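You operate a simulated robot arm through the tools that you are given. There is no shell and no other tool. Be economical: measure what you need, move in short steps, check, and stop when the job is done.

Carry out the task below with a simulated robot arm. There is one attempt and no reset: what you move stays moved.

JOB
Roll the trim board's bubbles out, clip its edge and pass it on.
Fine: roller back in its cradle; slide the green clip on; the board goes to the free place on the side table. Set down upright: seam roller. What is to be rubbed or washed off counts as gone when no trace of it is left.

It is judged by the outcome, as a careful person would: the job done as asked, and still so three seconds after it is handed in. It fails if anything else is knocked over, pushed out of place, dropped, spilled or broken.

ROBOT AND FRAMES
A 6-joint arm with a fingered hand, hanging from a carriage that runs on a rail from [-2476, 15] to [4, 0] (x, y) and turns from -352 to 335 degrees about z. Base frame: it is fixed where the carriage stands at the start and does not move with it; the origin is on the floor, on the carriage's upright axis, x ahead of it, y to its left, z up. Units: mm, degrees, N and s.
With the tool pointing down near the work surface it reaches from about 100 to 600 mm from the robot's upright axis, wherever it stands. Its first joint turns from -166.0 to 166.0 degrees. Places, roughly: edge clip [700, -200, 800]; free place on the side table [100, -300, 800]. Payload 4 kg.
Tool frame: the origin (TCP) lies between the finger pads and is the grasp point; the fingertips stand 29 mm ahead of it; z points along the fingers, y is the line along which they close. Largest opening 100 mm; the body of the gripper starts 34 mm behind the TCP. The gripper is a hand of 5 fingers: y runs from the thumb to the fingers, the wrist lies at [-15, -114, -189] in the tool frame, and closing takes about 1.5 s.
Orientation is that of the tool frame in the base frame, as [roll, pitch, yaw] about the fixed x, y, z axes, in that order (R = Rz(yaw) Ry(pitch) Rx(roll)). With the fingers straight down and the wrist toward the robot, the tool's x, y and z point along [0, 1, 0], [1, 0, 0] and [0, 0, -1] of the base frame.

CONTROLS
- The arm moves only by the tool nudge_tool. Its argument "moves" is a list that holds one entry, the list of rows, each a list of 7 numbers: the turn, a rotation vector about the base's x, y, z in degrees, then the shift along the base's x, y, z in mm, then the closure, from 0 (fully open) to 1 (shut). In form: [[[ax, ay, az, dx, dy, dz, hand], ...]]. A call has 1 to 10 rows; each row is the pose to reach, as a shift and turn from the pose commanded when the call began. Each row takes 0.2 s and may step no farther than 50 mm and 8.6 degrees from the row before; otherwise, or with a gripper value out of range, the whole call is refused. A pose out of reach is approached as far as the arm can. The call stops where the force on the tool passes 40 N (or 10 N more than at its start, if that is more) or the arm is blocked; 0.2 s more then pass. Each finger travels about 108 mm/s and halts on what it meets, pressing with about 24 N; the grip force reading is that of the motor and also rises with nothing between the fingers. The clock runs only during rows and for 0.2 s after the last one: add rows that repeat a pose to give the fingers time. The reply holds the time, the measured pose of the TCP, the force on the tool along the base axes, the opening and the grip force, in the units named above and with some noise, with the torque about the TCP (base axes, N m) and any sound that the robot's microphone picked up, and new pictures: "pictures" is both (left out), scene, wrist or none.
- Cameras (640 x 400 px; columns grow to the right, rows downward): "scene" is now at [205.4, -56.4, 1771.1]; the picture's right is [-1.00, -0.08, 0.00], its down [-0.07, 0.93, -0.36] and it looks along [0.03, -0.36, -0.93] (base axes); focal length 263 px, centre (320, 200). "wrist" rides on the gripper at [66, -86, -121] in the tool frame; the picture's right is [-0.76, 0.31, -0.58], its down [-0.59, -0.70, 0.40] and it looks along [-0.28, 0.64, 0.71] (tool axes); focal length 247 px, centre (320, 200). There is no depth. A picture from a camera that has moved, and an enlarged one, comes with that camera's place and axes in the base frame and with its lens.
- move_column(by): slides the trunk up (or, below 0, down) by that many mm; the arm and the scene camera ride with it, the base frame stays. It gives what a move gives, with no picture.
- base_move(legs): drives the robot by 1 to 6 legs, each [ahead, left, turn to the left] in mm, mm and degrees, along the robot's own axes; the way and the turn of a leg run together, so that a leg with both is an arc; at most 1500 mm and 180 degrees a leg. The arm and the cameras ride along, it lands a little off, and it stops where it bumps. It keeps to its track: a leg is cut to what the track allows. It gives what a move gives, and a new picture of the scene camera.
- set_grasp(shape): the hand has 5 fingers and takes this shape, open, in about a second: jaw (thumb against the fingers, like two jaws); tri (thumb and two fingers); tip (a fingertip pinch); poke (one finger out to press); point (the index stretched); flat (the hand flat); cup (the hand cupped); fist (a fist). The gripper value then closes the fingers along that shape, each until it touches; the sizes above hold for jaw. It gives what a move gives, with no picture.
- turn_head(pan, tilt): turns the head with the scene camera to pan (to the left, within 155 degrees either way) and tilt (down, from -29 to 69), counted from straight ahead of the robot. It gives what a move gives, and a new picture of the scene camera.
- enlarge(camera, box): a new picture of the part [left, top, right, bottom] of that camera's present view, enlarged. It takes no simulated time.
- sign_off(): hands the job in; it is judged then, once.

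Work in short steps. Places have to be worked out from the pictures, the camera data and where the tool is seen: move nearer, look again, correct. Check each grasp and each placing, and mend what went wrong. You have 120 turns and 260 pictures in all, those below and enlarged ones among them. Open the gripper and draw the arm clear of the work before you hand the job in, unless the task says otherwise; then end with one line.

The tools are called as a command line: name --argument value ..., lists and objects as JSON in quotes. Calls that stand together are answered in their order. nudge_tool: Moves the arm, as the interface text tells. Its arguments: {"type":"object","properties":{"moves":{"type":"array","items":{"type":"array","items":{"type":"array","items":{"type":"number"}}}},"pictures":{"type":"string","enum":["both","scene","wrist","none"]}},"required":["moves"]} The other tools are called the same way: move_column (by) slides the trunk up or down; set_grasp (shape) gives the hand a shape; base_move (legs) drives the base; turn_head (pan, tilt) turns the head that bears the scene camera; enlarge (camera, box) takes an enlarged picture of a part of a camera's view; sign_off () hands the job in.

At the start:

```text
t: 0.0
position: [404.6, -376.0, 1095.6]
tool_rot: [179.9, 0.1, 90.1]
ft_force: [0.0, 0.2, 0.7]
ft_torque: [-0.03, -0.02, -0.01]
width: 99.9
gripper_force: 0.1
shape: jaw
trunk travel left (down, up): [-509.0, 91.0]
robot x, y, heading: [-0.2, 0.2, -0.0]
head pan, tilt: [-85.5, 68.8]
```

scene: 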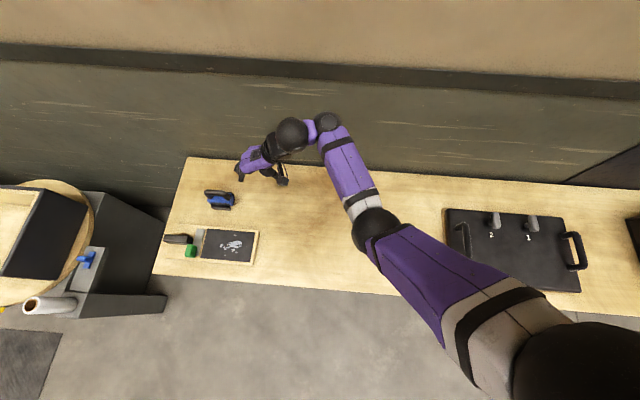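
wrist: 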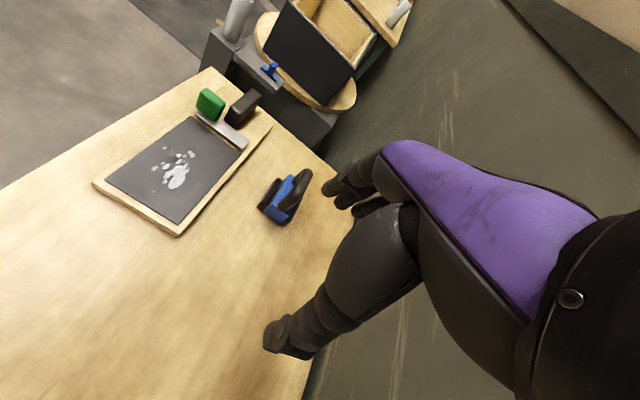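

I'll look closely at the work area first, using enlarged pictures from both cameras.

enlarge --camera "scene" --box '[150, 150, 310, 270]'

enlarge --camera "wrist" --box '[80, 60, 340, 250]'

enlarge --camera "scene" --box '[430, 180, 640, 310]'

enlarge --camera "scene" --box '[0, 170, 200, 330]'

```text
3.33 times, centred on (230, 210) of scene
camera zoom: at [205.4, -56.4, 1771.1], right [-1.0, -0.08, 0.0], down [-0.07, 0.93, -0.36], along [0.03, -0.36, -0.93], focal length 877 px, centre (620, 167)
```

zoom: 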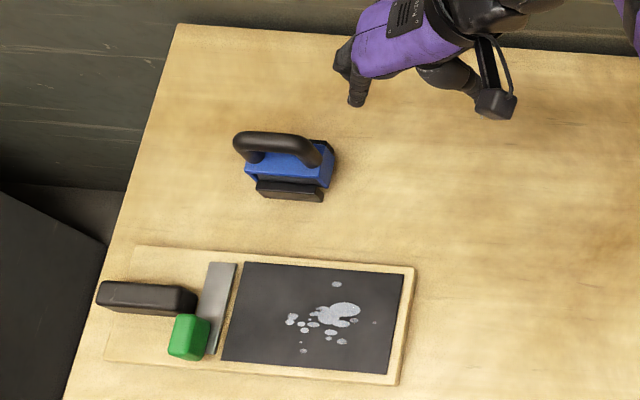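

```text
2.11 times, centred on (210, 155) of wrist
camera zoom: at [318.7, -310.2, 1213.9], right [0.31, -0.76, 0.58], down [-0.7, -0.59, -0.4], along [0.64, -0.28, -0.71], focal length 520 px, centre (552, 295)
```

zoom: 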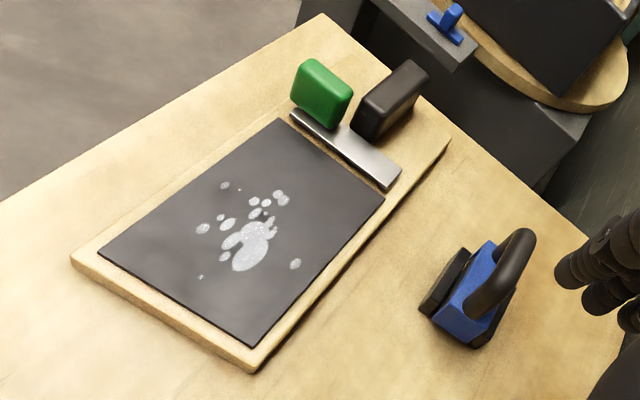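

```text
3.05 times, centred on (535, 245) of scene
camera zoom: at [205.4, -56.4, 1771.1], right [-1.0, -0.08, 0.0], down [-0.07, 0.93, -0.36], along [0.03, -0.36, -0.93], focal length 802 px, centre (-335, 63)
```

zoom: 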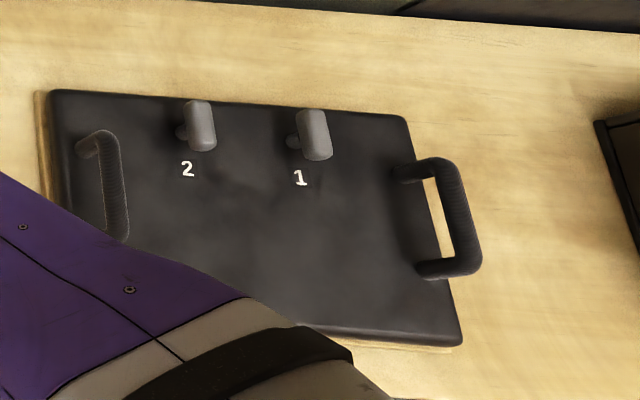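

```text
2.50 times, centred on (100, 250) of scene
camera zoom: at [205.4, -56.4, 1771.1], right [-1.0, -0.08, 0.0], down [-0.07, 0.93, -0.36], along [0.03, -0.36, -0.93], focal length 658 px, centre (870, 75)
```

zoom: 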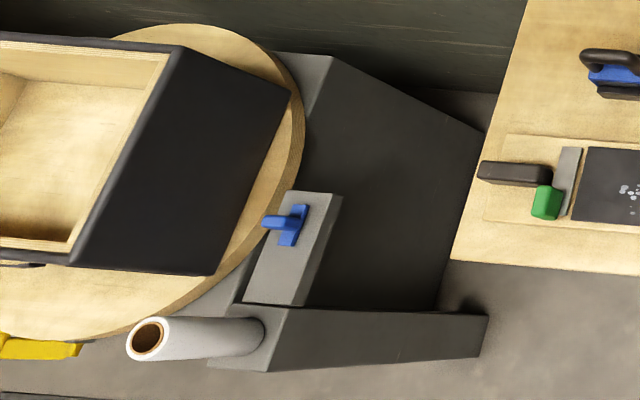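

The layout is still unclear, especially the cradle and the free place, so I'll look around with the head.

turn_head --pan -45 --tilt 50

turn_head --pan -125 --tilt 50

turn_head --pan 30 --tilt 45

turn_head --pan 120 --tilt 45

```text
t: 1.1
position: [404.3, -376.1, 1095.0]
tool_rot: [-180.0, -0.1, 90.0]
ft_force: [0.1, 0.7, 0.1]
ft_torque: [0.01, 0.0, 0.0]
width: 99.8
gripper_force: 0.0
shape: jaw
trunk travel left (down, up): [-509.0, 91.0]
robot x, y, heading: [0.5, -0.5, 0.0]
head pan, tilt: [-45.0, 50.0]
camera scene: at [255.5, -55.1, 1793.0], right [-0.71, -0.71, 0.0], down [-0.54, 0.54, -0.64], along [0.45, -0.45, -0.77], focal length 263 px, centre (320, 200)
```

scene: 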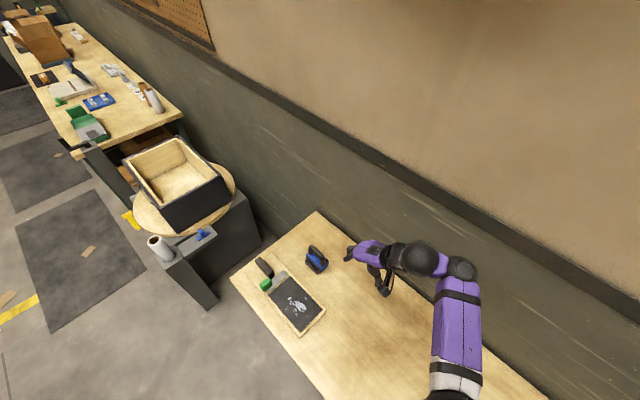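

```text
t: 2.6
position: [404.8, -375.9, 1095.5]
tool_rot: [180.0, 0.0, 90.0]
ft_force: [0.2, -0.6, -0.8]
ft_torque: [0.0, -0.01, 0.02]
width: 99.8
gripper_force: 0.1
shape: jaw
trunk travel left (down, up): [-509.0, 91.0]
robot x, y, heading: [2.8, -2.2, 0.2]
head pan, tilt: [-125.0, 50.0]
camera scene: at [157.0, -63.7, 1793.1], right [-0.82, 0.57, 0.0], down [0.44, 0.63, -0.64], along [-0.37, -0.53, -0.77], focal length 263 px, centre (320, 200)
```

scene: 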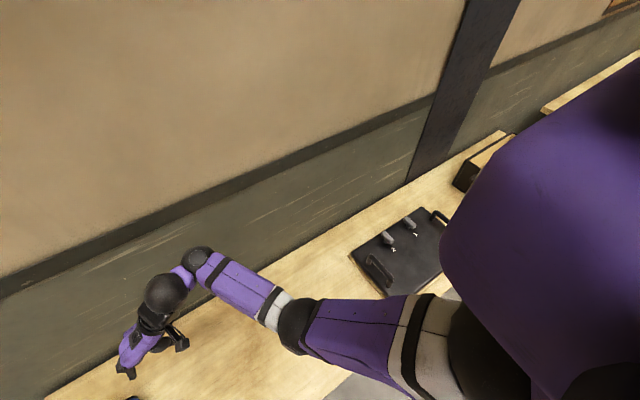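

```text
t: 5.0
position: [405.8, -376.5, 1094.9]
tool_rot: [180.0, 0.0, 90.1]
ft_force: [-0.4, 0.3, -0.6]
ft_torque: [0.01, -0.02, 0.02]
width: 99.8
gripper_force: 0.0
shape: jaw
trunk travel left (down, up): [-509.0, 91.0]
robot x, y, heading: [-0.8, -2.8, -0.1]
head pan, tilt: [30.0, 45.0]
camera scene: at [271.5, 40.0, 1800.0], right [0.5, -0.87, 0.0], down [-0.61, -0.35, -0.71], along [0.61, 0.35, -0.71], focal length 263 px, centre (320, 200)
```

scene: 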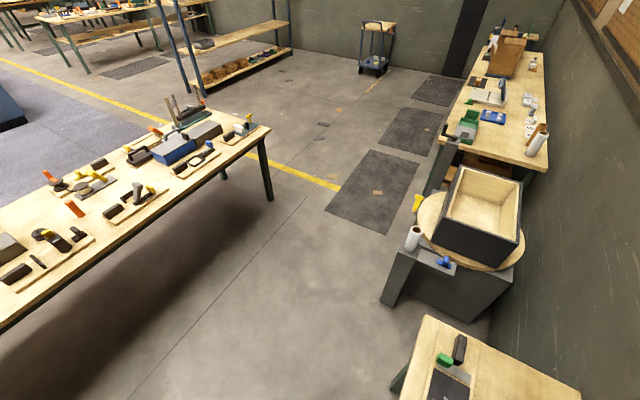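

```text
t: 6.7
position: [405.7, -375.4, 1095.1]
tool_rot: [179.9, 0.0, 89.9]
ft_force: [-0.3, -0.1, 0.1]
ft_torque: [-0.03, -0.04, 0.02]
width: 100.0
gripper_force: 0.1
shape: jaw
trunk travel left (down, up): [-509.0, 91.0]
robot x, y, heading: [0.6, 0.0, 0.2]
head pan, tilt: [120.0, 45.0]
camera scene: at [160.5, 69.8, 1800.0], right [0.87, 0.5, 0.0], down [0.35, -0.61, -0.71], along [-0.35, 0.61, -0.71], focal length 263 px, centre (320, 200)
```

scene: 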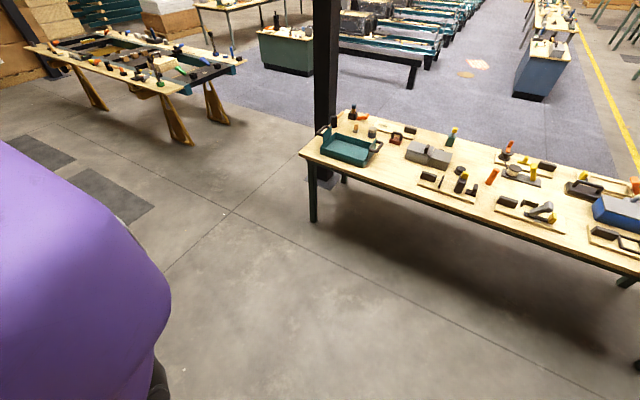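

The tools on the far bench are clutter out of reach. I'll bring the wrist camera closer to the blue tool, with the head back on the bench.

turn_head --pan -70 --tilt 65

nudge_tool --moves '[[[0, 0, 0, 20, 0, -35, 0], [0, 0, 0, 40, 10, -70, 0], [0, 0, 0, 60, 20, -105, 0], [0, 0, 0, 75, 20, -145, 0], [0, 0, 0, 75, 20, -145, 0]]]'

```text
t: 9.5
position: [405.0, -376.3, 1094.1]
tool_rot: [180.0, 0.0, 90.1]
ft_force: [-0.8, -0.4, 0.6]
ft_torque: [-0.03, 0.03, 0.0]
width: 99.7
gripper_force: 0.0
shape: jaw
trunk travel left (down, up): [-509.0, 91.0]
robot x, y, heading: [0.5, 1.9, -0.1]
head pan, tilt: [-70.0, 65.0]
camera scene: at [221.9, -57.7, 1775.0], right [-0.94, -0.34, 0.0], down [-0.31, 0.85, -0.42], along [0.14, -0.4, -0.91], focal length 263 px, centre (320, 200)
```

scene: 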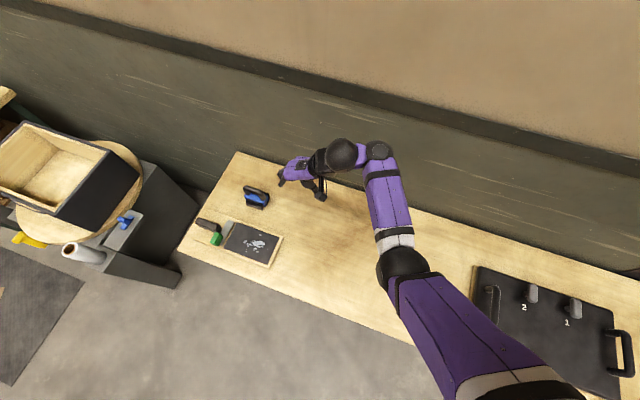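

```text
t: 10.7
position: [479.3, -355.0, 947.1]
tool_rot: [180.0, 0.1, 89.9]
ft_force: [0.5, 0.3, 0.2]
ft_torque: [-0.02, 0.01, 0.0]
width: 100.1
gripper_force: 0.0
shape: jaw
trunk travel left (down, up): [-509.0, 91.0]
robot x, y, heading: [-1.9, -2.8, -0.1]
head pan, tilt: [-70.0, 65.0]
camera scene: at [221.9, -57.7, 1775.0], right [-0.94, -0.34, 0.0], down [-0.31, 0.85, -0.42], along [0.14, -0.4, -0.91], focal length 263 px, centre (320, 200)
camera wrist: at [393.7, -288.7, 1066.0], right [0.31, -0.76, 0.58], down [-0.7, -0.59, -0.4], along [0.64, -0.28, -0.71], focal length 247 px, centre (320, 200)
```

scene: 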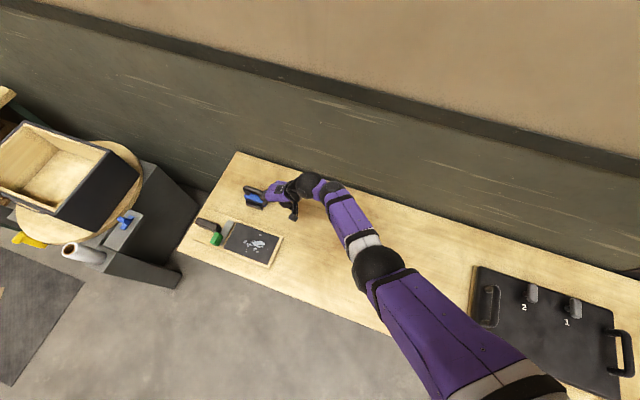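
wrist: 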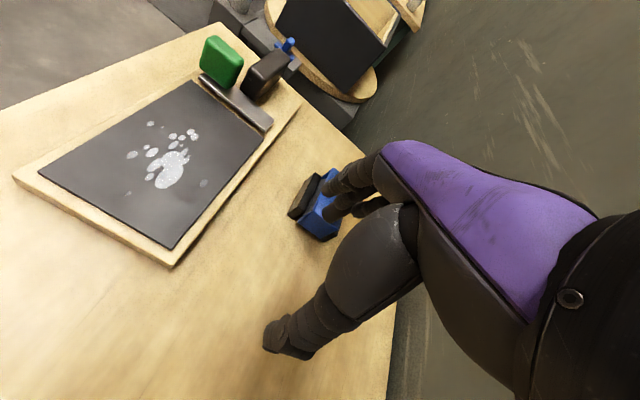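

The hand hides the tool, so I'll shift toward the wall and get a side view of it.

nudge_tool --moves '[[[0, 0, 0, -20, -40, 0, 0], [0, 0, 0, -20, -85, -15, 0], [0, 0, 0, -20, -90, -30, 0], [0, 0, 0, -20, -90, -30, 0]]]' --pictures "wrist"

enlarge --camera "wrist" --box '[180, 40, 380, 200]'

```text
t: 11.7
position: [441.2, -420.5, 945.6]
tool_rot: [179.9, 0.1, 90.0]
ft_force: [0.3, -0.7, 0.4]
ft_torque: [0.05, 0.01, 0.01]
width: 99.9
gripper_force: 0.0
shape: jaw
out of reach, approached as far as the arm can: row 2, 3, 4
trunk travel left (down, up): [-509.0, 91.0]
robot x, y, heading: [2.3, 2.5, -0.2]
head pan, tilt: [-70.0, 65.0]
camera wrist: at [355.0, -354.5, 1063.6], right [0.31, -0.76, 0.58], down [-0.7, -0.59, -0.4], along [0.64, -0.28, -0.71], focal length 247 px, centre (320, 200)
```

wrist: 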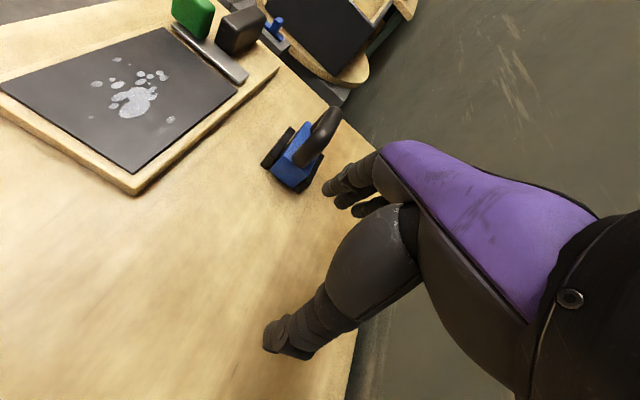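

```text
2.50 times, centred on (280, 120) of wrist
camera zoom: at [355.0, -354.5, 1063.6], right [0.31, -0.76, 0.58], down [-0.7, -0.59, -0.4], along [0.64, -0.28, -0.71], focal length 617 px, centre (420, 400)
```

zoom: 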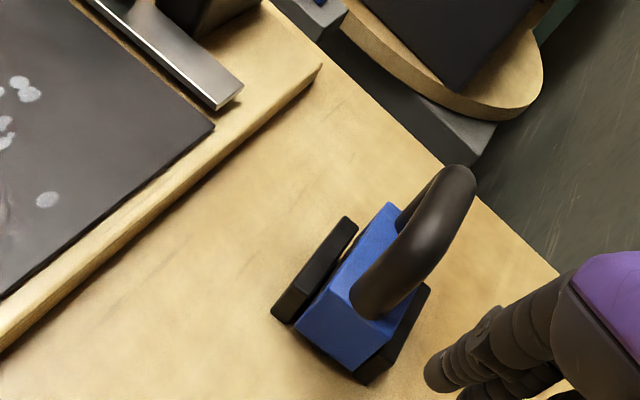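

The blue tool, with its arch handle, sits between two black rails, so that is the roller in its cradle. Reach is tight here, so I'll lift the arm and lower the trunk to get farther out.

nudge_tool --moves '[[[0, 0, 0, -10, 45, 20, 0], [0, 0, 0, -10, 60, 65, 0], [0, 0, 0, -10, 60, 110, 0], [0, 0, 0, -10, 60, 155, 0], [0, 0, 0, -10, 60, 200, 0], [0, 0, 0, -10, 60, 240, 0]]]' --pictures "none"

move_column --by -200

```text
refused: row 1 steps farther than a row can; nothing moved
```

```text
t: 13.0
position: [449.7, -427.3, 827.0]
tool_rot: [179.0, 1.0, 90.3]
ft_force: [-0.9, 3.7, 16.6]
ft_torque: [0.09, 1.13, -0.23]
width: 99.9
gripper_force: 0.1
shape: jaw
trunk travel left (down, up): [-382.0, 218.0]
robot x, y, heading: [2.7, -1.4, 0.0]
head pan, tilt: [-70.0, 65.0]
stopped: the force on the tool passed its limit (the readings are from after the stop); the commanded pose is now the measured one
```

The arm move was refused but the column still went down, and the fingers touched bare table. I shouldn't have sent those two together. I'll lift off and check that nothing moved.

nudge_tool --moves '[[[0, 0, 0, 0, 0, 40, 0], [0, 0, 0, 0, 20, 80, 0], [0, 0, 0, 0, 40, 120, 0], [0, 0, 0, 0, 60, 160, 0], [0, 0, 0, 0, 60, 200, 0], [0, 0, 0, 0, 60, 200, 0]]]' --pictures "both"

```text
t: 14.4
position: [459.5, -369.2, 1018.7]
tool_rot: [179.2, 0.8, 90.2]
ft_force: [0.2, -0.1, 1.3]
ft_torque: [0.0, 0.02, -0.02]
width: 99.7
gripper_force: 0.0
shape: jaw
out of reach, approached as far as the arm can: row 5, 6
trunk travel left (down, up): [-382.0, 218.0]
robot x, y, heading: [-0.6, -2.8, -0.1]
head pan, tilt: [-70.0, 65.0]
camera scene: at [221.8, -57.7, 1648.2], right [-0.94, -0.34, 0.0], down [-0.31, 0.85, -0.42], along [0.14, -0.4, -0.91], focal length 263 px, centre (320, 200)
camera wrist: at [370.7, -301.0, 1134.7], right [0.3, -0.75, 0.59], down [-0.7, -0.6, -0.4], along [0.65, -0.29, -0.7], focal length 247 px, centre (320, 200)
```

scene: 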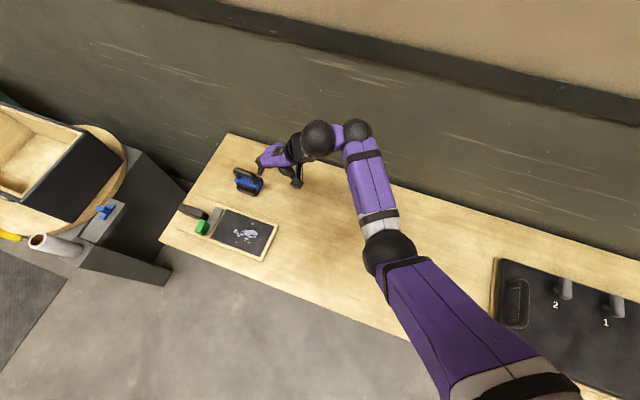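
wrist: 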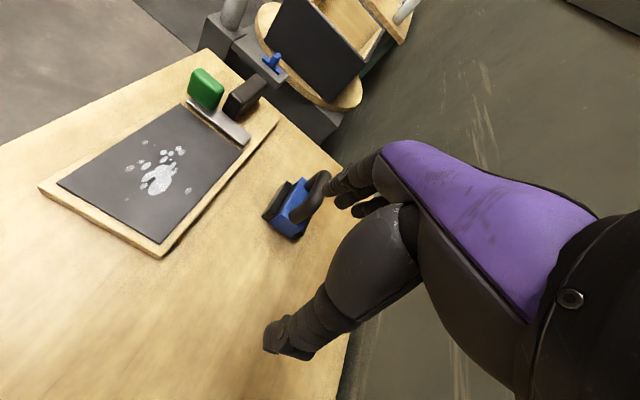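

Nothing was disturbed. From the reach limits, the shoulder sits on the axis at about z 1030, and the wrist can get about 545 mm out. I'll zoom in on the roller, the clip and the table middle.

enlarge --camera "scene" --box '[170, 150, 290, 270]'

enlarge --camera "wrist" --box '[120, 40, 340, 240]'

```text
3.33 times, centred on (230, 210) of scene
camera zoom: at [221.8, -57.7, 1648.2], right [-0.94, -0.34, 0.0], down [-0.31, 0.85, -0.42], along [0.14, -0.4, -0.91], focal length 877 px, centre (620, 167)
```

zoom: 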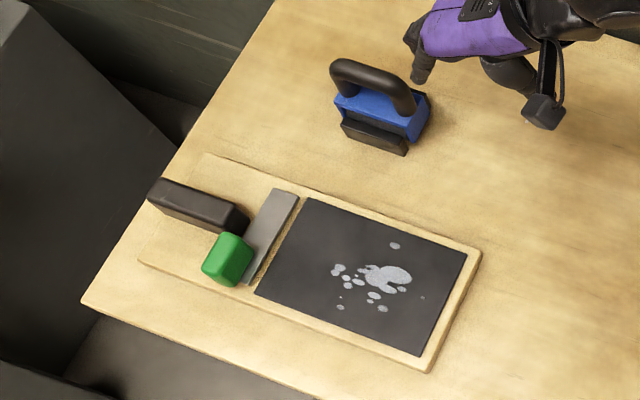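

```text
2.00 times, centred on (230, 140) of wrist
camera zoom: at [370.7, -301.0, 1134.7], right [0.3, -0.75, 0.59], down [-0.7, -0.6, -0.4], along [0.65, -0.29, -0.7], focal length 494 px, centre (500, 320)
```

zoom: 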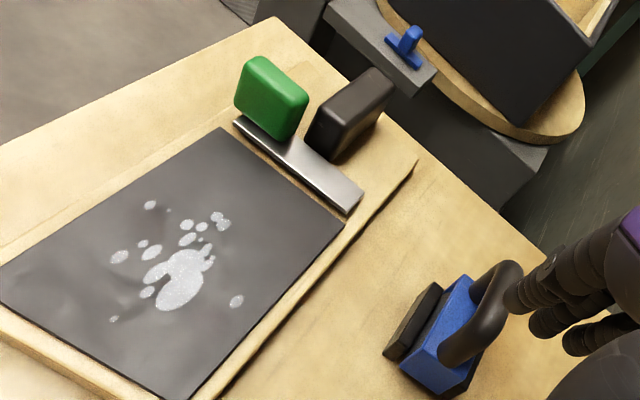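

The clip's arrangement still isn't clear, so I'll fly the wrist camera closer over the clip and strip.

nudge_tool --moves '[[[0, 0, 0, 10, 45, 0, 0], [0, 0, 0, 25, 85, -15, 0], [0, 0, 0, 40, 130, -30, 0], [0, 0, 0, 60, 165, -50, 0], [0, 0, 0, 80, 175, -80, 0], [0, 0, 0, 80, 175, -80, 0]]]' --pictures "wrist"

enlarge --camera "wrist" --box '[160, 80, 400, 240]'

```text
t: 15.8
position: [540.3, -191.7, 939.9]
tool_rot: [179.3, 0.7, 90.3]
ft_force: [-0.1, 0.3, -0.3]
ft_torque: [0.01, 0.01, -0.02]
width: 99.9
gripper_force: 0.1
shape: jaw
out of reach, approached as far as the arm can: row 1
trunk travel left (down, up): [-382.0, 218.0]
robot x, y, heading: [-0.4, 0.8, 0.0]
head pan, tilt: [-70.0, 65.0]
camera wrist: at [450.8, -125.7, 1056.1], right [0.3, -0.75, 0.59], down [-0.69, -0.6, -0.4], along [0.65, -0.29, -0.7], focal length 247 px, centre (320, 200)
```

wrist: 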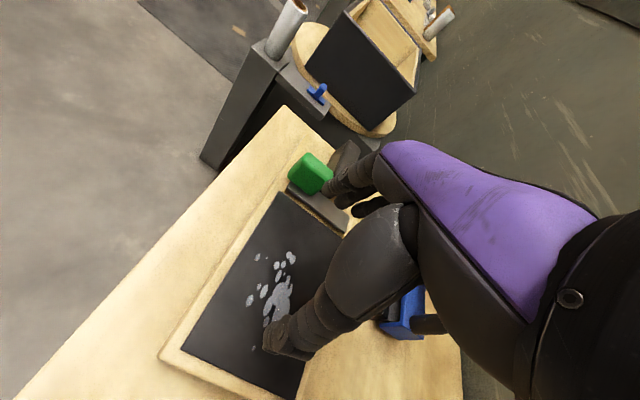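

```text
2.50 times, centred on (280, 160) of wrist
camera zoom: at [450.8, -125.7, 1056.1], right [0.3, -0.75, 0.59], down [-0.69, -0.6, -0.4], along [0.65, -0.29, -0.7], focal length 617 px, centre (420, 300)
```

zoom: 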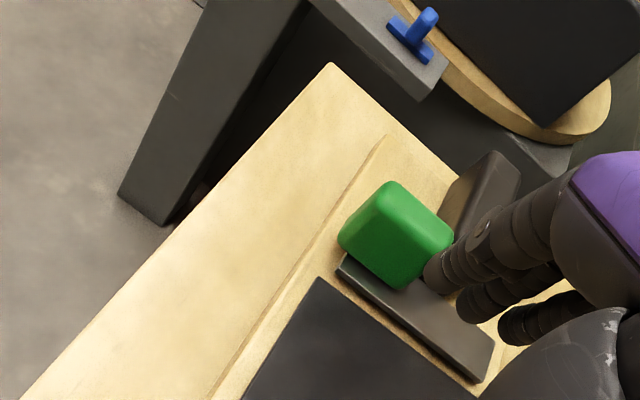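

The fingers block the view, so I'll pull back and down for a low oblique look.

nudge_tool --moves '[[[0, 0, 0, -40, 0, 0, 0], [0, 0, 0, -80, 0, -10, 0], [0, 0, 0, -110, 10, -40, 0], [0, 0, 0, -110, 10, -60, 0]]]' --pictures "none"

enlarge --camera "wrist" --box '[250, 30, 450, 190]'

```text
t: 16.8
position: [425.1, -184.6, 878.6]
tool_rot: [179.2, 0.8, 90.2]
ft_force: [-0.2, 0.4, 0.0]
ft_torque: [0.0, 0.0, -0.02]
width: 99.8
gripper_force: 0.0
shape: jaw
trunk travel left (down, up): [-382.0, 218.0]
robot x, y, heading: [-2.1, -0.6, 0.2]
head pan, tilt: [-70.0, 65.0]
```

```text
2.50 times, centred on (350, 110) of wrist
camera zoom: at [336.2, -117.8, 995.8], right [0.3, -0.75, 0.59], down [-0.7, -0.6, -0.4], along [0.65, -0.29, -0.7], focal length 617 px, centre (245, 425)
```

zoom: 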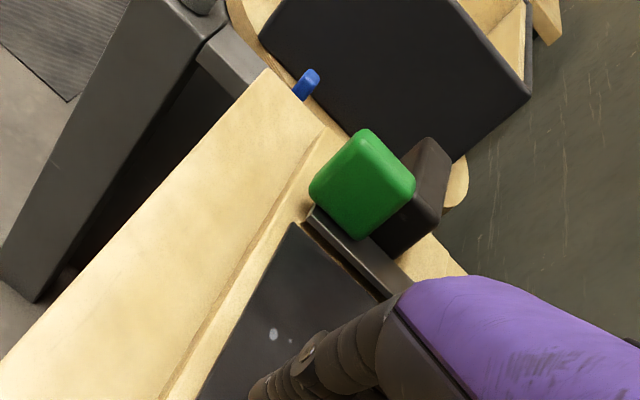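

Geometry so far:
- Board: x 457–778, y −159…−287.
- Panel: x 469–650.
- Metal strip: x 655–685.
- Clip: about (675, −185). It looks like a slider on the strip.
- Board handle: about (725, −222).
- Roller handle: about (603, −397, 885), running along x.

The best orientation is thumb toward the robot, with the hand tilted outward about 45°. I'll yaw −85° first.

nudge_tool --moves '[[[0, 0, -8.5, 0, -10, 20, 0], [0, 0, -17, 0, -20, 40, 0], [0, 0, -25.5, 0, -40, 60, 0], [0, 0, -34, 0, -50, 80, 0], [0, 0, -42.5, 0, -60, 100, 0], [0, 0, -51, 0, -70, 100, 0], [0, 0, -59.5, 0, -80, 100, 0], [0, 0, -68, 0, -90, 100, 0], [0, 0, -76.5, 0, -100, 100, 0], [0, 0, -85, 0, -100, 100, 0]]]' --pictures "both"

```text
t: 19.0
position: [442.2, -313.8, 934.3]
tool_rot: [179.1, 0.6, 5.1]
ft_force: [-0.4, -0.1, -0.4]
ft_torque: [-0.02, -0.02, 0.01]
width: 100.0
gripper_force: 0.0
shape: jaw
out of reach, approached as far as the arm can: row 7, 8, 9, 10
trunk travel left (down, up): [-382.0, 218.0]
robot x, y, heading: [0.5, 2.5, 0.2]
head pan, tilt: [-70.0, 65.0]
camera scene: at [221.8, -57.6, 1648.2], right [-0.94, -0.34, 0.0], down [-0.31, 0.85, -0.42], along [0.14, -0.4, -0.91], focal length 263 px, centre (320, 200)
camera wrist: at [500.4, -220.7, 1052.3], right [-0.72, -0.36, 0.59], down [-0.65, 0.64, -0.4], along [-0.23, -0.68, -0.7], focal length 247 px, centre (320, 200)
```

scene: 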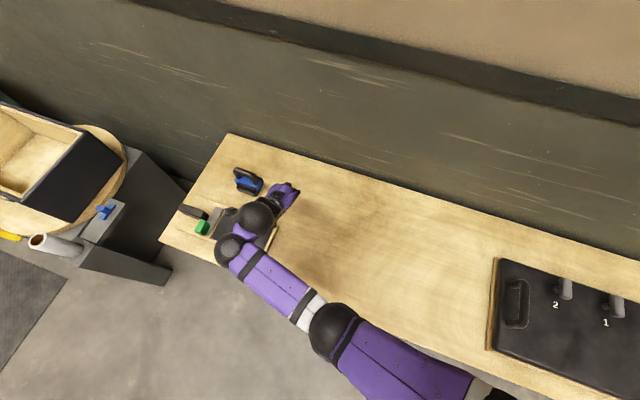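
wrist: 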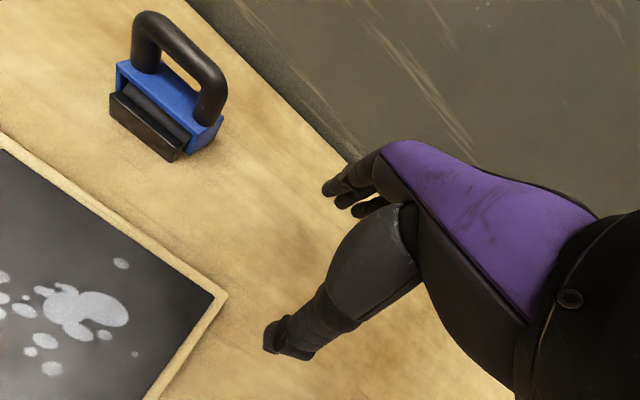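

Excellent view of the roller now; I'll zoom in on it.

enlarge --camera "wrist" --box '[90, 0, 250, 170]'

```text
2.35 times, centred on (170, 85) of wrist
camera zoom: at [500.4, -220.7, 1052.3], right [-0.72, -0.36, 0.59], down [-0.65, 0.64, -0.4], along [-0.23, -0.68, -0.7], focal length 581 px, centre (673, 471)
```

zoom: 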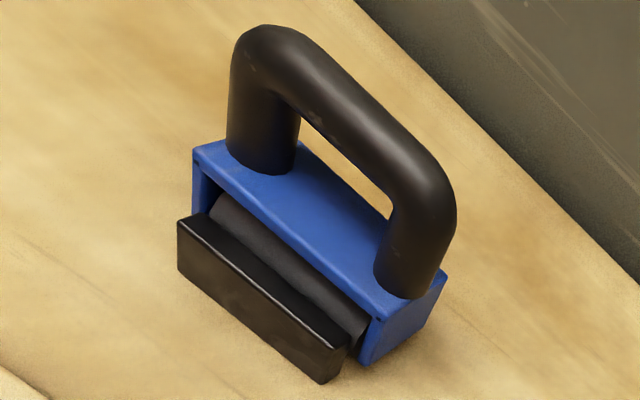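

The roller's axis runs along x. It has a blue bracket and an arch handle centred near (611, −398), top at about z 893, and sits between two black cradle rails. Next I'll tilt the hand outward 45° while straightening the yaw.

nudge_tool --moves '[[[0.4, -8, -1, 0, 10, 10, 0], [0.8, -16, -2, 10, 10, 20, 0], [1.2, -24, -3, 20, 10, 30, 0], [1.6, -32, -4, 30, 10, 30, 0], [1.8, -40, -4.5, 40, 0, 30, 0], [2, -45, -5, 50, 0, 30, 0], [2, -45, -5, 50, 0, 30, 0]]]' --pictures "both"

```text
t: 20.6
position: [491.4, -314.0, 965.3]
tool_rot: [179.2, -44.4, -0.1]
ft_force: [0.0, 0.1, -0.2]
ft_torque: [-0.01, -0.02, 0.02]
width: 99.8
gripper_force: 0.1
shape: jaw
trunk travel left (down, up): [-382.0, 218.0]
robot x, y, heading: [-3.2, 0.6, -0.1]
head pan, tilt: [-70.0, 65.0]
camera scene: at [221.8, -57.6, 1648.1], right [-0.94, -0.34, 0.0], down [-0.31, 0.85, -0.42], along [0.14, -0.4, -0.91], focal length 263 px, centre (320, 200)
camera wrist: at [454.8, -225.9, 1094.5], right [-0.95, -0.3, -0.11], down [-0.13, 0.7, -0.7], along [0.29, -0.65, -0.7], focal length 247 px, centre (320, 200)
```

scene: 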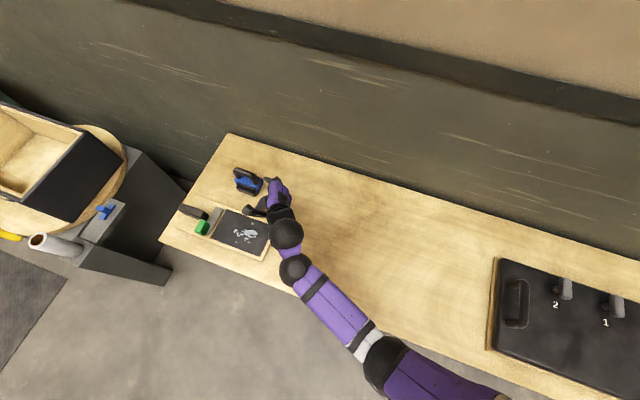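
wrist: 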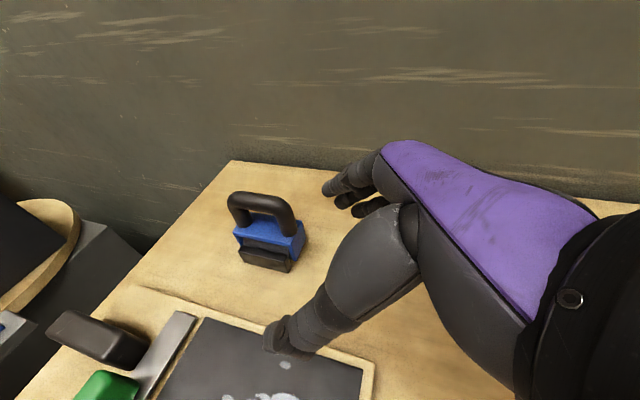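

I'll move to a pre-grasp point about 70 mm back along the approach direction and see whether it's in reach.

nudge_tool --moves '[[[0, 0, 0, 20, -30, 0, 0], [0, 0, 0, 40, -60, -5, 0], [0, 0, 0, 55, -84, -15, 0], [0, 0, 0, 65, -84, -20, 0], [0, 0, 0, 65, -84, -20, 0]]]' --pictures "both"

```text
t: 21.8
position: [557.3, -398.4, 943.4]
tool_rot: [179.1, -44.4, 0.1]
ft_force: [-0.1, -0.5, 0.1]
ft_torque: [0.01, 0.01, 0.0]
width: 99.9
gripper_force: 0.1
shape: jaw
trunk travel left (down, up): [-382.0, 218.0]
robot x, y, heading: [-1.6, 2.5, 0.1]
head pan, tilt: [-70.0, 65.0]
camera scene: at [221.8, -57.6, 1648.1], right [-0.94, -0.34, 0.0], down [-0.31, 0.85, -0.42], along [0.14, -0.4, -0.91], focal length 263 px, centre (320, 200)
camera wrist: at [520.2, -311.1, 1072.9], right [-0.95, -0.3, -0.11], down [-0.13, 0.7, -0.7], along [0.29, -0.65, -0.7], focal length 247 px, centre (320, 200)
```

scene: 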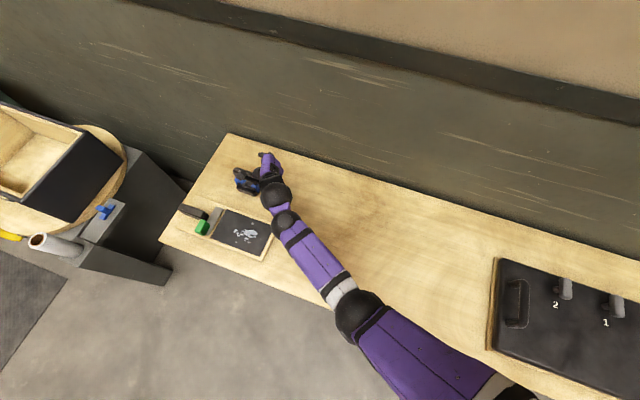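
wrist: 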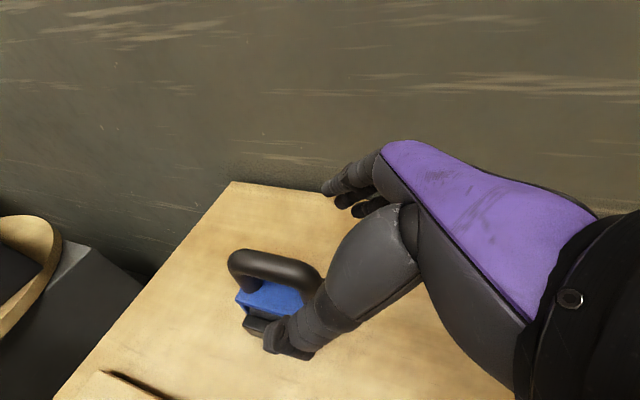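

The pre-grasp is reached and the handle centre confirmed at about (612, −399). I'll advance along the fingers onto the bar.

nudge_tool --moves '[[[0, 0, 0, 12, -1, -13, 0], [0, 0, 0, 24, -1, -26, 0], [0, 0, 0, 36, -1, -39, 0], [0, 0, 0, 47, -1, -51, 0], [0, 0, 0, 47, -1, -51, 0]]]' --pictures "both"

enlarge --camera "scene" --box '[210, 130, 310, 210]'

```text
t: 23.0
position: [605.5, -398.4, 893.0]
tool_rot: [179.2, -44.4, 0.0]
ft_force: [0.1, 0.4, -0.4]
ft_torque: [0.01, -0.02, -0.01]
width: 99.8
gripper_force: 0.1
shape: jaw
trunk travel left (down, up): [-382.0, 218.0]
robot x, y, heading: [-3.0, 0.7, 0.1]
head pan, tilt: [-70.0, 65.0]
camera scene: at [221.8, -57.6, 1648.1], right [-0.94, -0.34, 0.0], down [-0.31, 0.85, -0.42], along [0.14, -0.4, -0.91], focal length 263 px, centre (320, 200)
camera wrist: at [568.1, -310.4, 1023.3], right [-0.95, -0.3, -0.11], down [-0.13, 0.7, -0.7], along [0.29, -0.65, -0.7], focal length 247 px, centre (320, 200)
```

scene: 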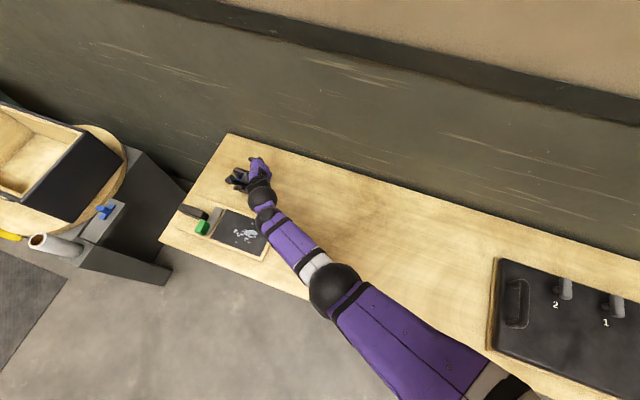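
wrist: 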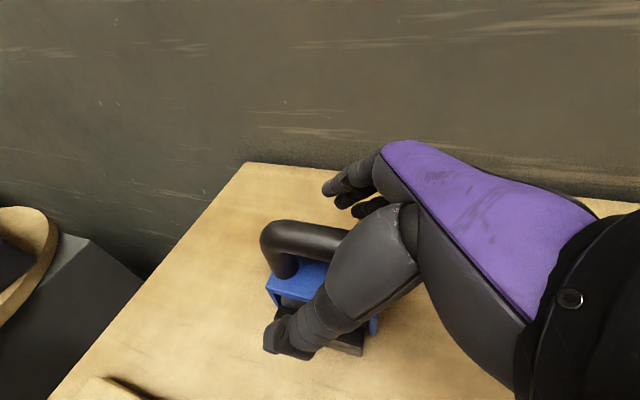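

```text
5.00 times, centred on (260, 170) of scene
camera zoom: at [221.8, -57.6, 1648.1], right [-0.94, -0.34, 0.0], down [-0.31, 0.85, -0.42], along [0.14, -0.4, -0.91], focal length 1315 px, centre (620, 350)
```

zoom: 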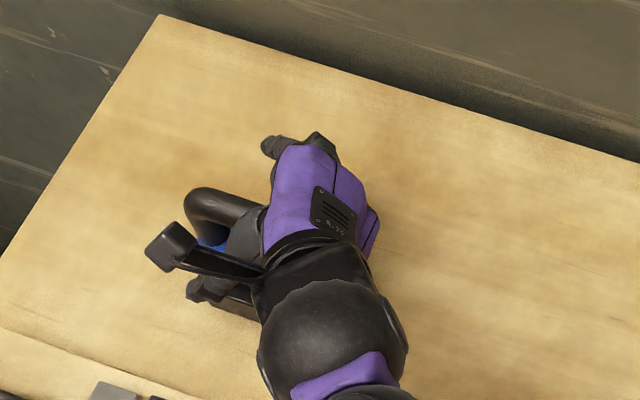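

The handle is between the thumb and the fingers with no contact force, so I'll close the hand.

nudge_tool --moves '[[[0, 0, 0, 0, 0, 0, 0.3], [0, 0, 0, 0, 0, 0, 0.6], [0, 0, 0, 0, 0, 0, 0.8], [0, 0, 0, 0, 0, 0, 1], [0, 0, 0, 0, 0, 0, 1], [0, 0, 0, 0, 0, 0, 1], [0, 0, 0, 0, 0, 0, 1], [0, 0, 0, 0, 0, 0, 1], [0, 0, 0, 0, 0, 0, 1]]]' --pictures "both"

enlarge --camera "scene" --box '[210, 130, 310, 210]'

```text
t: 25.0
position: [605.5, -398.7, 893.0]
tool_rot: [179.1, -44.4, 0.1]
ft_force: [-0.3, -1.4, -0.3]
ft_torque: [-0.13, -0.01, 0.07]
width: 5.7
gripper_force: 23.9
shape: jaw
trunk travel left (down, up): [-382.0, 218.0]
robot x, y, heading: [3.2, 0.5, 0.0]
head pan, tilt: [-70.0, 65.0]
camera scene: at [221.7, -57.7, 1648.1], right [-0.94, -0.34, 0.0], down [-0.31, 0.85, -0.42], along [0.14, -0.4, -0.91], focal length 263 px, centre (320, 200)
camera wrist: at [567.7, -310.5, 1023.2], right [-0.95, -0.3, -0.11], down [-0.13, 0.7, -0.7], along [0.29, -0.65, -0.7], focal length 247 px, centre (320, 200)
```

scene: 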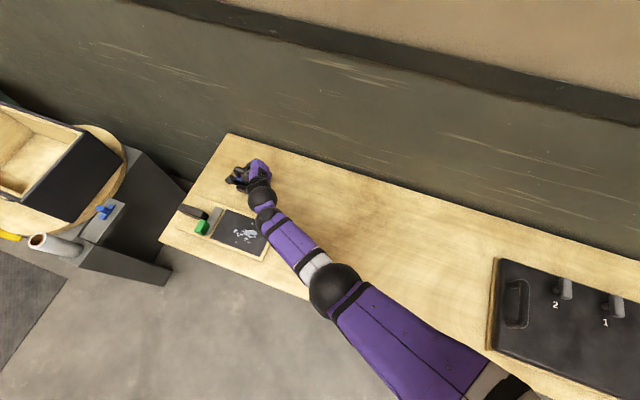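
wrist: 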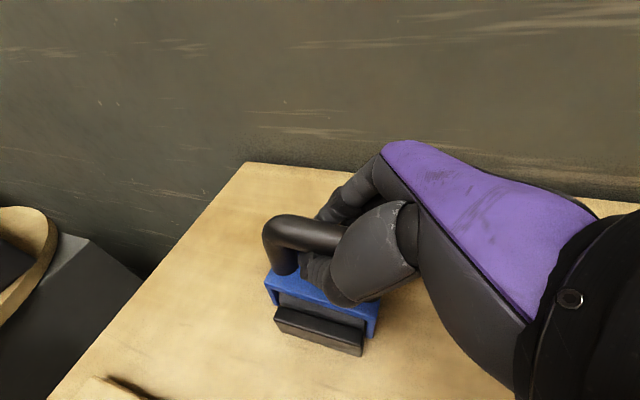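

```text
5.00 times, centred on (260, 170) of scene
camera zoom: at [221.7, -57.7, 1648.1], right [-0.94, -0.34, 0.0], down [-0.31, 0.85, -0.42], along [0.14, -0.4, -0.91], focal length 1315 px, centre (620, 350)
```

zoom: 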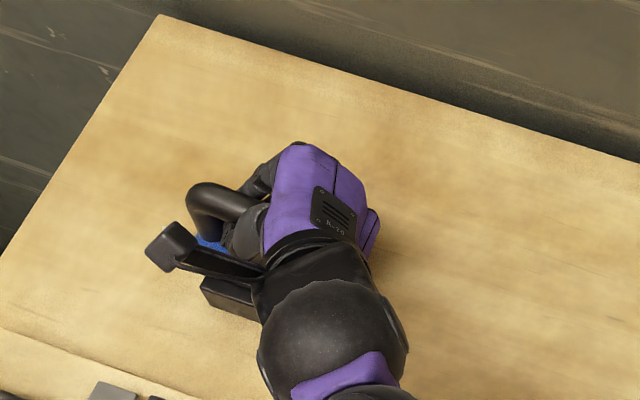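

The fingers have wrapped the bar through the arch. This pose, (605.5, −398.6, 893.0), is the return pose for the cradle. I'll lift straight up.

nudge_tool --moves '[[[0, 0, 0, 0, 0, 8, 1], [0, 0, 0, 0, 0, 20, 1], [0, 0, 0, 0, 0, 35, 1], [0, 0, 0, 0, 0, 50, 1], [0, 0, 0, 0, 0, 65, 1], [0, 0, 0, 0, 0, 65, 1]]]' --pictures "wrist"

```text
t: 26.4
position: [605.7, -397.6, 958.0]
tool_rot: [179.0, -44.2, 0.1]
ft_force: [0.2, -0.5, -1.7]
ft_torque: [0.01, 0.01, -0.01]
width: 5.8
gripper_force: 23.5
shape: jaw
trunk travel left (down, up): [-382.0, 218.0]
robot x, y, heading: [-3.3, 1.8, 0.2]
head pan, tilt: [-70.0, 65.0]
camera wrist: at [568.1, -309.5, 1087.8], right [-0.95, -0.3, -0.11], down [-0.14, 0.7, -0.7], along [0.29, -0.65, -0.7], focal length 247 px, centre (320, 200)
```

wrist: 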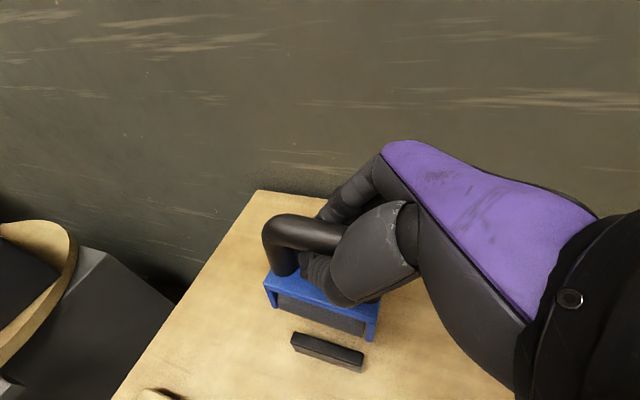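

The roller is lifted out cleanly and upright. I'll carry it over the far edge of the panel, at y −262, for the first pass.

nudge_tool --moves '[[[0, 0, 0, -10, 40, 0, 1], [0, 0, 0, -25, 80, 0, 1], [0, 0, 0, -40, 115, 0, 1], [0, 0, 0, -46, 135, 0, 1], [0, 0, 0, -46, 135, -20, 1], [0, 0, 0, -46, 135, -20, 1]]]' --pictures "both"

```text
t: 27.8
position: [560.1, -262.7, 938.1]
tool_rot: [179.1, -44.3, -0.1]
ft_force: [0.1, 0.3, -1.3]
ft_torque: [0.0, -0.03, 0.02]
width: 5.9
gripper_force: 24.2
shape: jaw
trunk travel left (down, up): [-382.0, 218.0]
robot x, y, heading: [3.7, 2.7, -0.2]
head pan, tilt: [-70.0, 65.0]
camera scene: at [221.7, -57.6, 1648.1], right [-0.94, -0.34, 0.0], down [-0.31, 0.85, -0.42], along [0.14, -0.4, -0.91], focal length 263 px, centre (320, 200)
camera wrist: at [521.9, -174.2, 1068.4], right [-0.95, -0.3, -0.11], down [-0.13, 0.7, -0.7], along [0.29, -0.65, -0.7], focal length 247 px, centre (320, 200)
```

scene: 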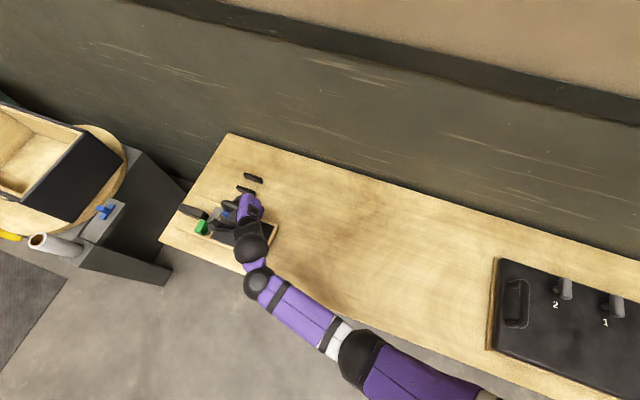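
wrist: 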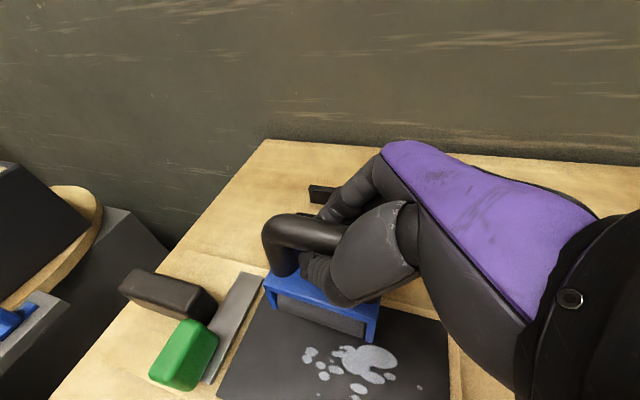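

The cradle rails are free-standing and the roller is above the panel. I'll lower gently until it touches.

nudge_tool --moves '[[[0, 0, 0, 0, 0, -10, 1], [0, 0, 0, 0, 0, -17, 1], [0, 0, 0, 0, 0, -20, 1], [0, 0, 0, 0, 0, -22, 1], [0, 0, 0, 0, 0, -24, 1], [0, 0, 0, 0, 0, -26, 1]]]' --pictures "none"

enlarge --camera "wrist" --box '[120, 240, 460, 400]'

```text
t: 29.2
position: [560.8, -264.4, 912.8]
tool_rot: [178.9, -44.4, 0.2]
ft_force: [1.2, 0.1, 1.4]
ft_torque: [0.0, 0.03, 0.01]
width: 6.2
gripper_force: 23.9
shape: jaw
trunk travel left (down, up): [-382.0, 218.0]
robot x, y, heading: [3.6, -0.5, -0.2]
head pan, tilt: [-70.0, 65.0]
```

```text
1.88 times, centred on (290, 320) of wrist
camera zoom: at [521.8, -176.3, 1042.7], right [-0.95, -0.3, -0.11], down [-0.13, 0.7, -0.71], along [0.29, -0.65, -0.7], focal length 465 px, centre (376, -26)
```

zoom: 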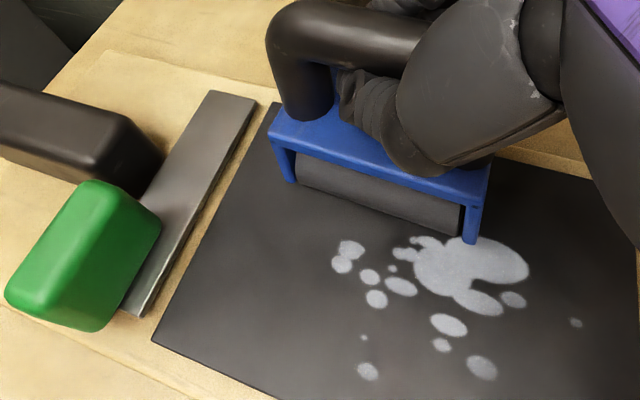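

Just about touching. I'll press a bit more to find a firm contact force.

nudge_tool --moves '[[[0, 0, 0, 0, 0, -1, 1], [0, 0, 0, 0, 0, -2, 1], [0, 0, 0, 0, 0, -3, 1], [0, 0, 0, 0, 0, -3, 1]]]' --pictures "none"

```text
t: 30.2
position: [559.9, -264.9, 911.3]
tool_rot: [179.1, -44.5, -0.1]
ft_force: [2.6, -2.6, 10.2]
ft_torque: [-0.1, 0.15, 0.03]
width: 5.5
gripper_force: 24.0
shape: jaw
trunk travel left (down, up): [-382.0, 218.0]
robot x, y, heading: [0.8, 3.4, 0.0]
head pan, tilt: [-70.0, 65.0]
```

There's about 10 N of contact. I'll sweep toward the robot (+y) across the bubbles.

nudge_tool --moves '[[[0, 0, 0, 0, 12, 0, 1], [0, 0, 0, 0, 24, 0, 1], [0, 0, 0, 0, 36, 0, 1], [0, 0, 0, 0, 48, 0, 1], [0, 0, 0, 0, 60, 0, 1], [0, 0, 0, 0, 72, 0, 1], [0, 0, 0, 0, 84, 0, 1], [0, 0, 0, 0, 84, 0, 1]]]' --pictures "wrist"

```text
t: 32.0
position: [560.7, -180.8, 910.1]
tool_rot: [179.0, -44.5, 0.0]
ft_force: [-0.4, -8.2, 20.3]
ft_torque: [-1.06, 0.51, 0.22]
width: 4.6
gripper_force: 24.3
shape: jaw
trunk travel left (down, up): [-382.0, 218.0]
robot x, y, heading: [-1.7, 0.8, -0.0]
head pan, tilt: [-70.0, 65.0]
camera wrist: at [523.3, -92.5, 1039.8], right [-0.95, -0.3, -0.12], down [-0.13, 0.69, -0.71], along [0.29, -0.66, -0.7], focal length 247 px, centre (320, 200)
```

wrist: 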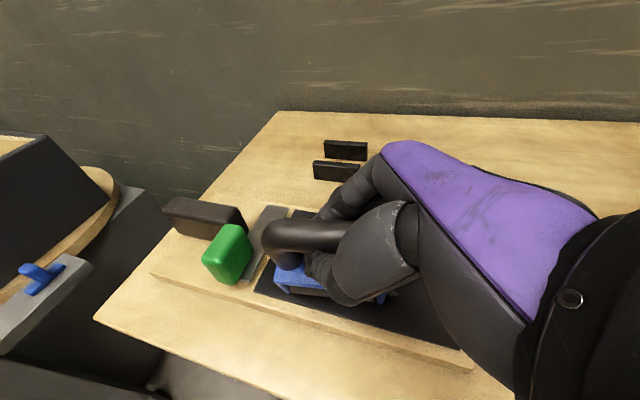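

Now I'll roll back to the far side, still pressing, so the panel can be seen.

nudge_tool --moves '[[[0, 0, 0, 0, -12, 1, 1], [0, 0, 0, 0, -24, 1, 1], [0, 0, 0, 0, -36, 1, 1], [0, 0, 0, 0, -48, 1, 1], [0, 0, 0, 0, -60, 1, 1], [0, 0, 0, 0, -72, 1, 1], [0, 0, 0, 0, -84, 1, 1], [0, 0, 0, 0, -84, 3, 1]]]' --pictures "scene"

enlarge --camera "wrist" --box '[120, 240, 460, 400]'

```text
t: 33.8
position: [559.9, -263.9, 911.5]
tool_rot: [179.3, -44.4, -0.2]
ft_force: [-0.5, -0.4, -1.0]
ft_torque: [-0.02, 0.0, 0.0]
width: 4.8
gripper_force: 23.7
shape: jaw
trunk travel left (down, up): [-382.0, 218.0]
robot x, y, heading: [0.7, -0.6, -0.0]
head pan, tilt: [-70.0, 65.0]
camera scene: at [221.7, -57.6, 1648.1], right [-0.94, -0.34, 0.0], down [-0.31, 0.85, -0.42], along [0.14, -0.4, -0.91], focal length 263 px, centre (320, 200)
```

scene: 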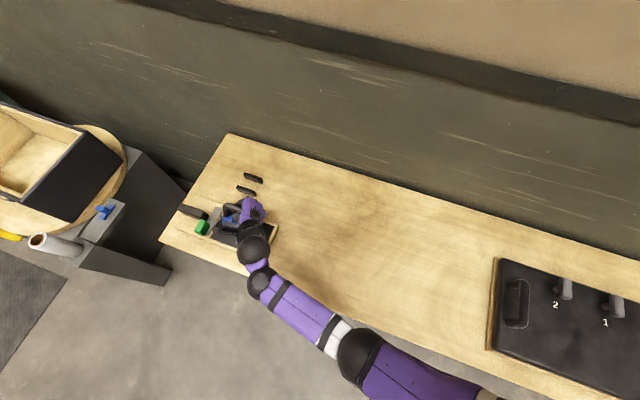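

```text
1.88 times, centred on (290, 320) of wrist
camera zoom: at [523.1, -175.5, 1041.1], right [-0.95, -0.3, -0.11], down [-0.14, 0.7, -0.7], along [0.29, -0.65, -0.7], focal length 465 px, centre (376, -26)
```

zoom: 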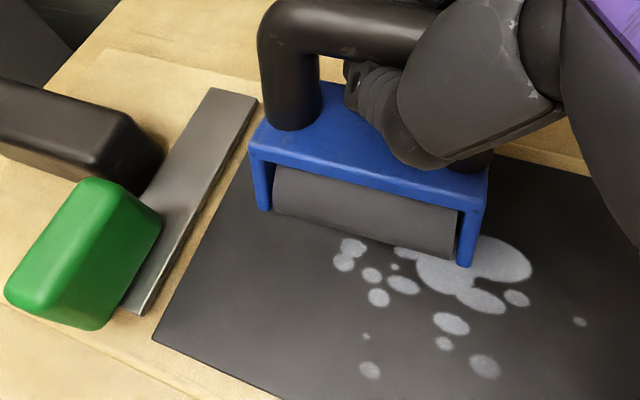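

The bubbles seem only slightly changed, and the roller swings a little in the grip. I'll repeat with more pressure and compare.

nudge_tool --moves '[[[0, 0, 0, 0, 0, -3, 1], [0, 0, 0, 0, 0, -6, 1], [0, 0, 0, 0, 14, -6, 1], [0, 0, 0, 0, 28, -6, 1], [0, 0, 0, 0, 42, -6, 1], [0, 0, 0, 0, 56, -6, 1], [0, 0, 0, 0, 70, -6, 1], [0, 0, 0, 0, 84, -6, 1]]]' --pictures "none"

```text
t: 35.6
position: [559.3, -179.0, 904.6]
tool_rot: [179.1, -44.2, 0.1]
ft_force: [-0.3, -0.1, -1.6]
ft_torque: [-0.02, 0.03, 0.03]
width: 4.3
gripper_force: 24.2
shape: jaw
trunk travel left (down, up): [-382.0, 218.0]
robot x, y, heading: [-2.0, -4.4, -0.2]
head pan, tilt: [-70.0, 65.0]
```

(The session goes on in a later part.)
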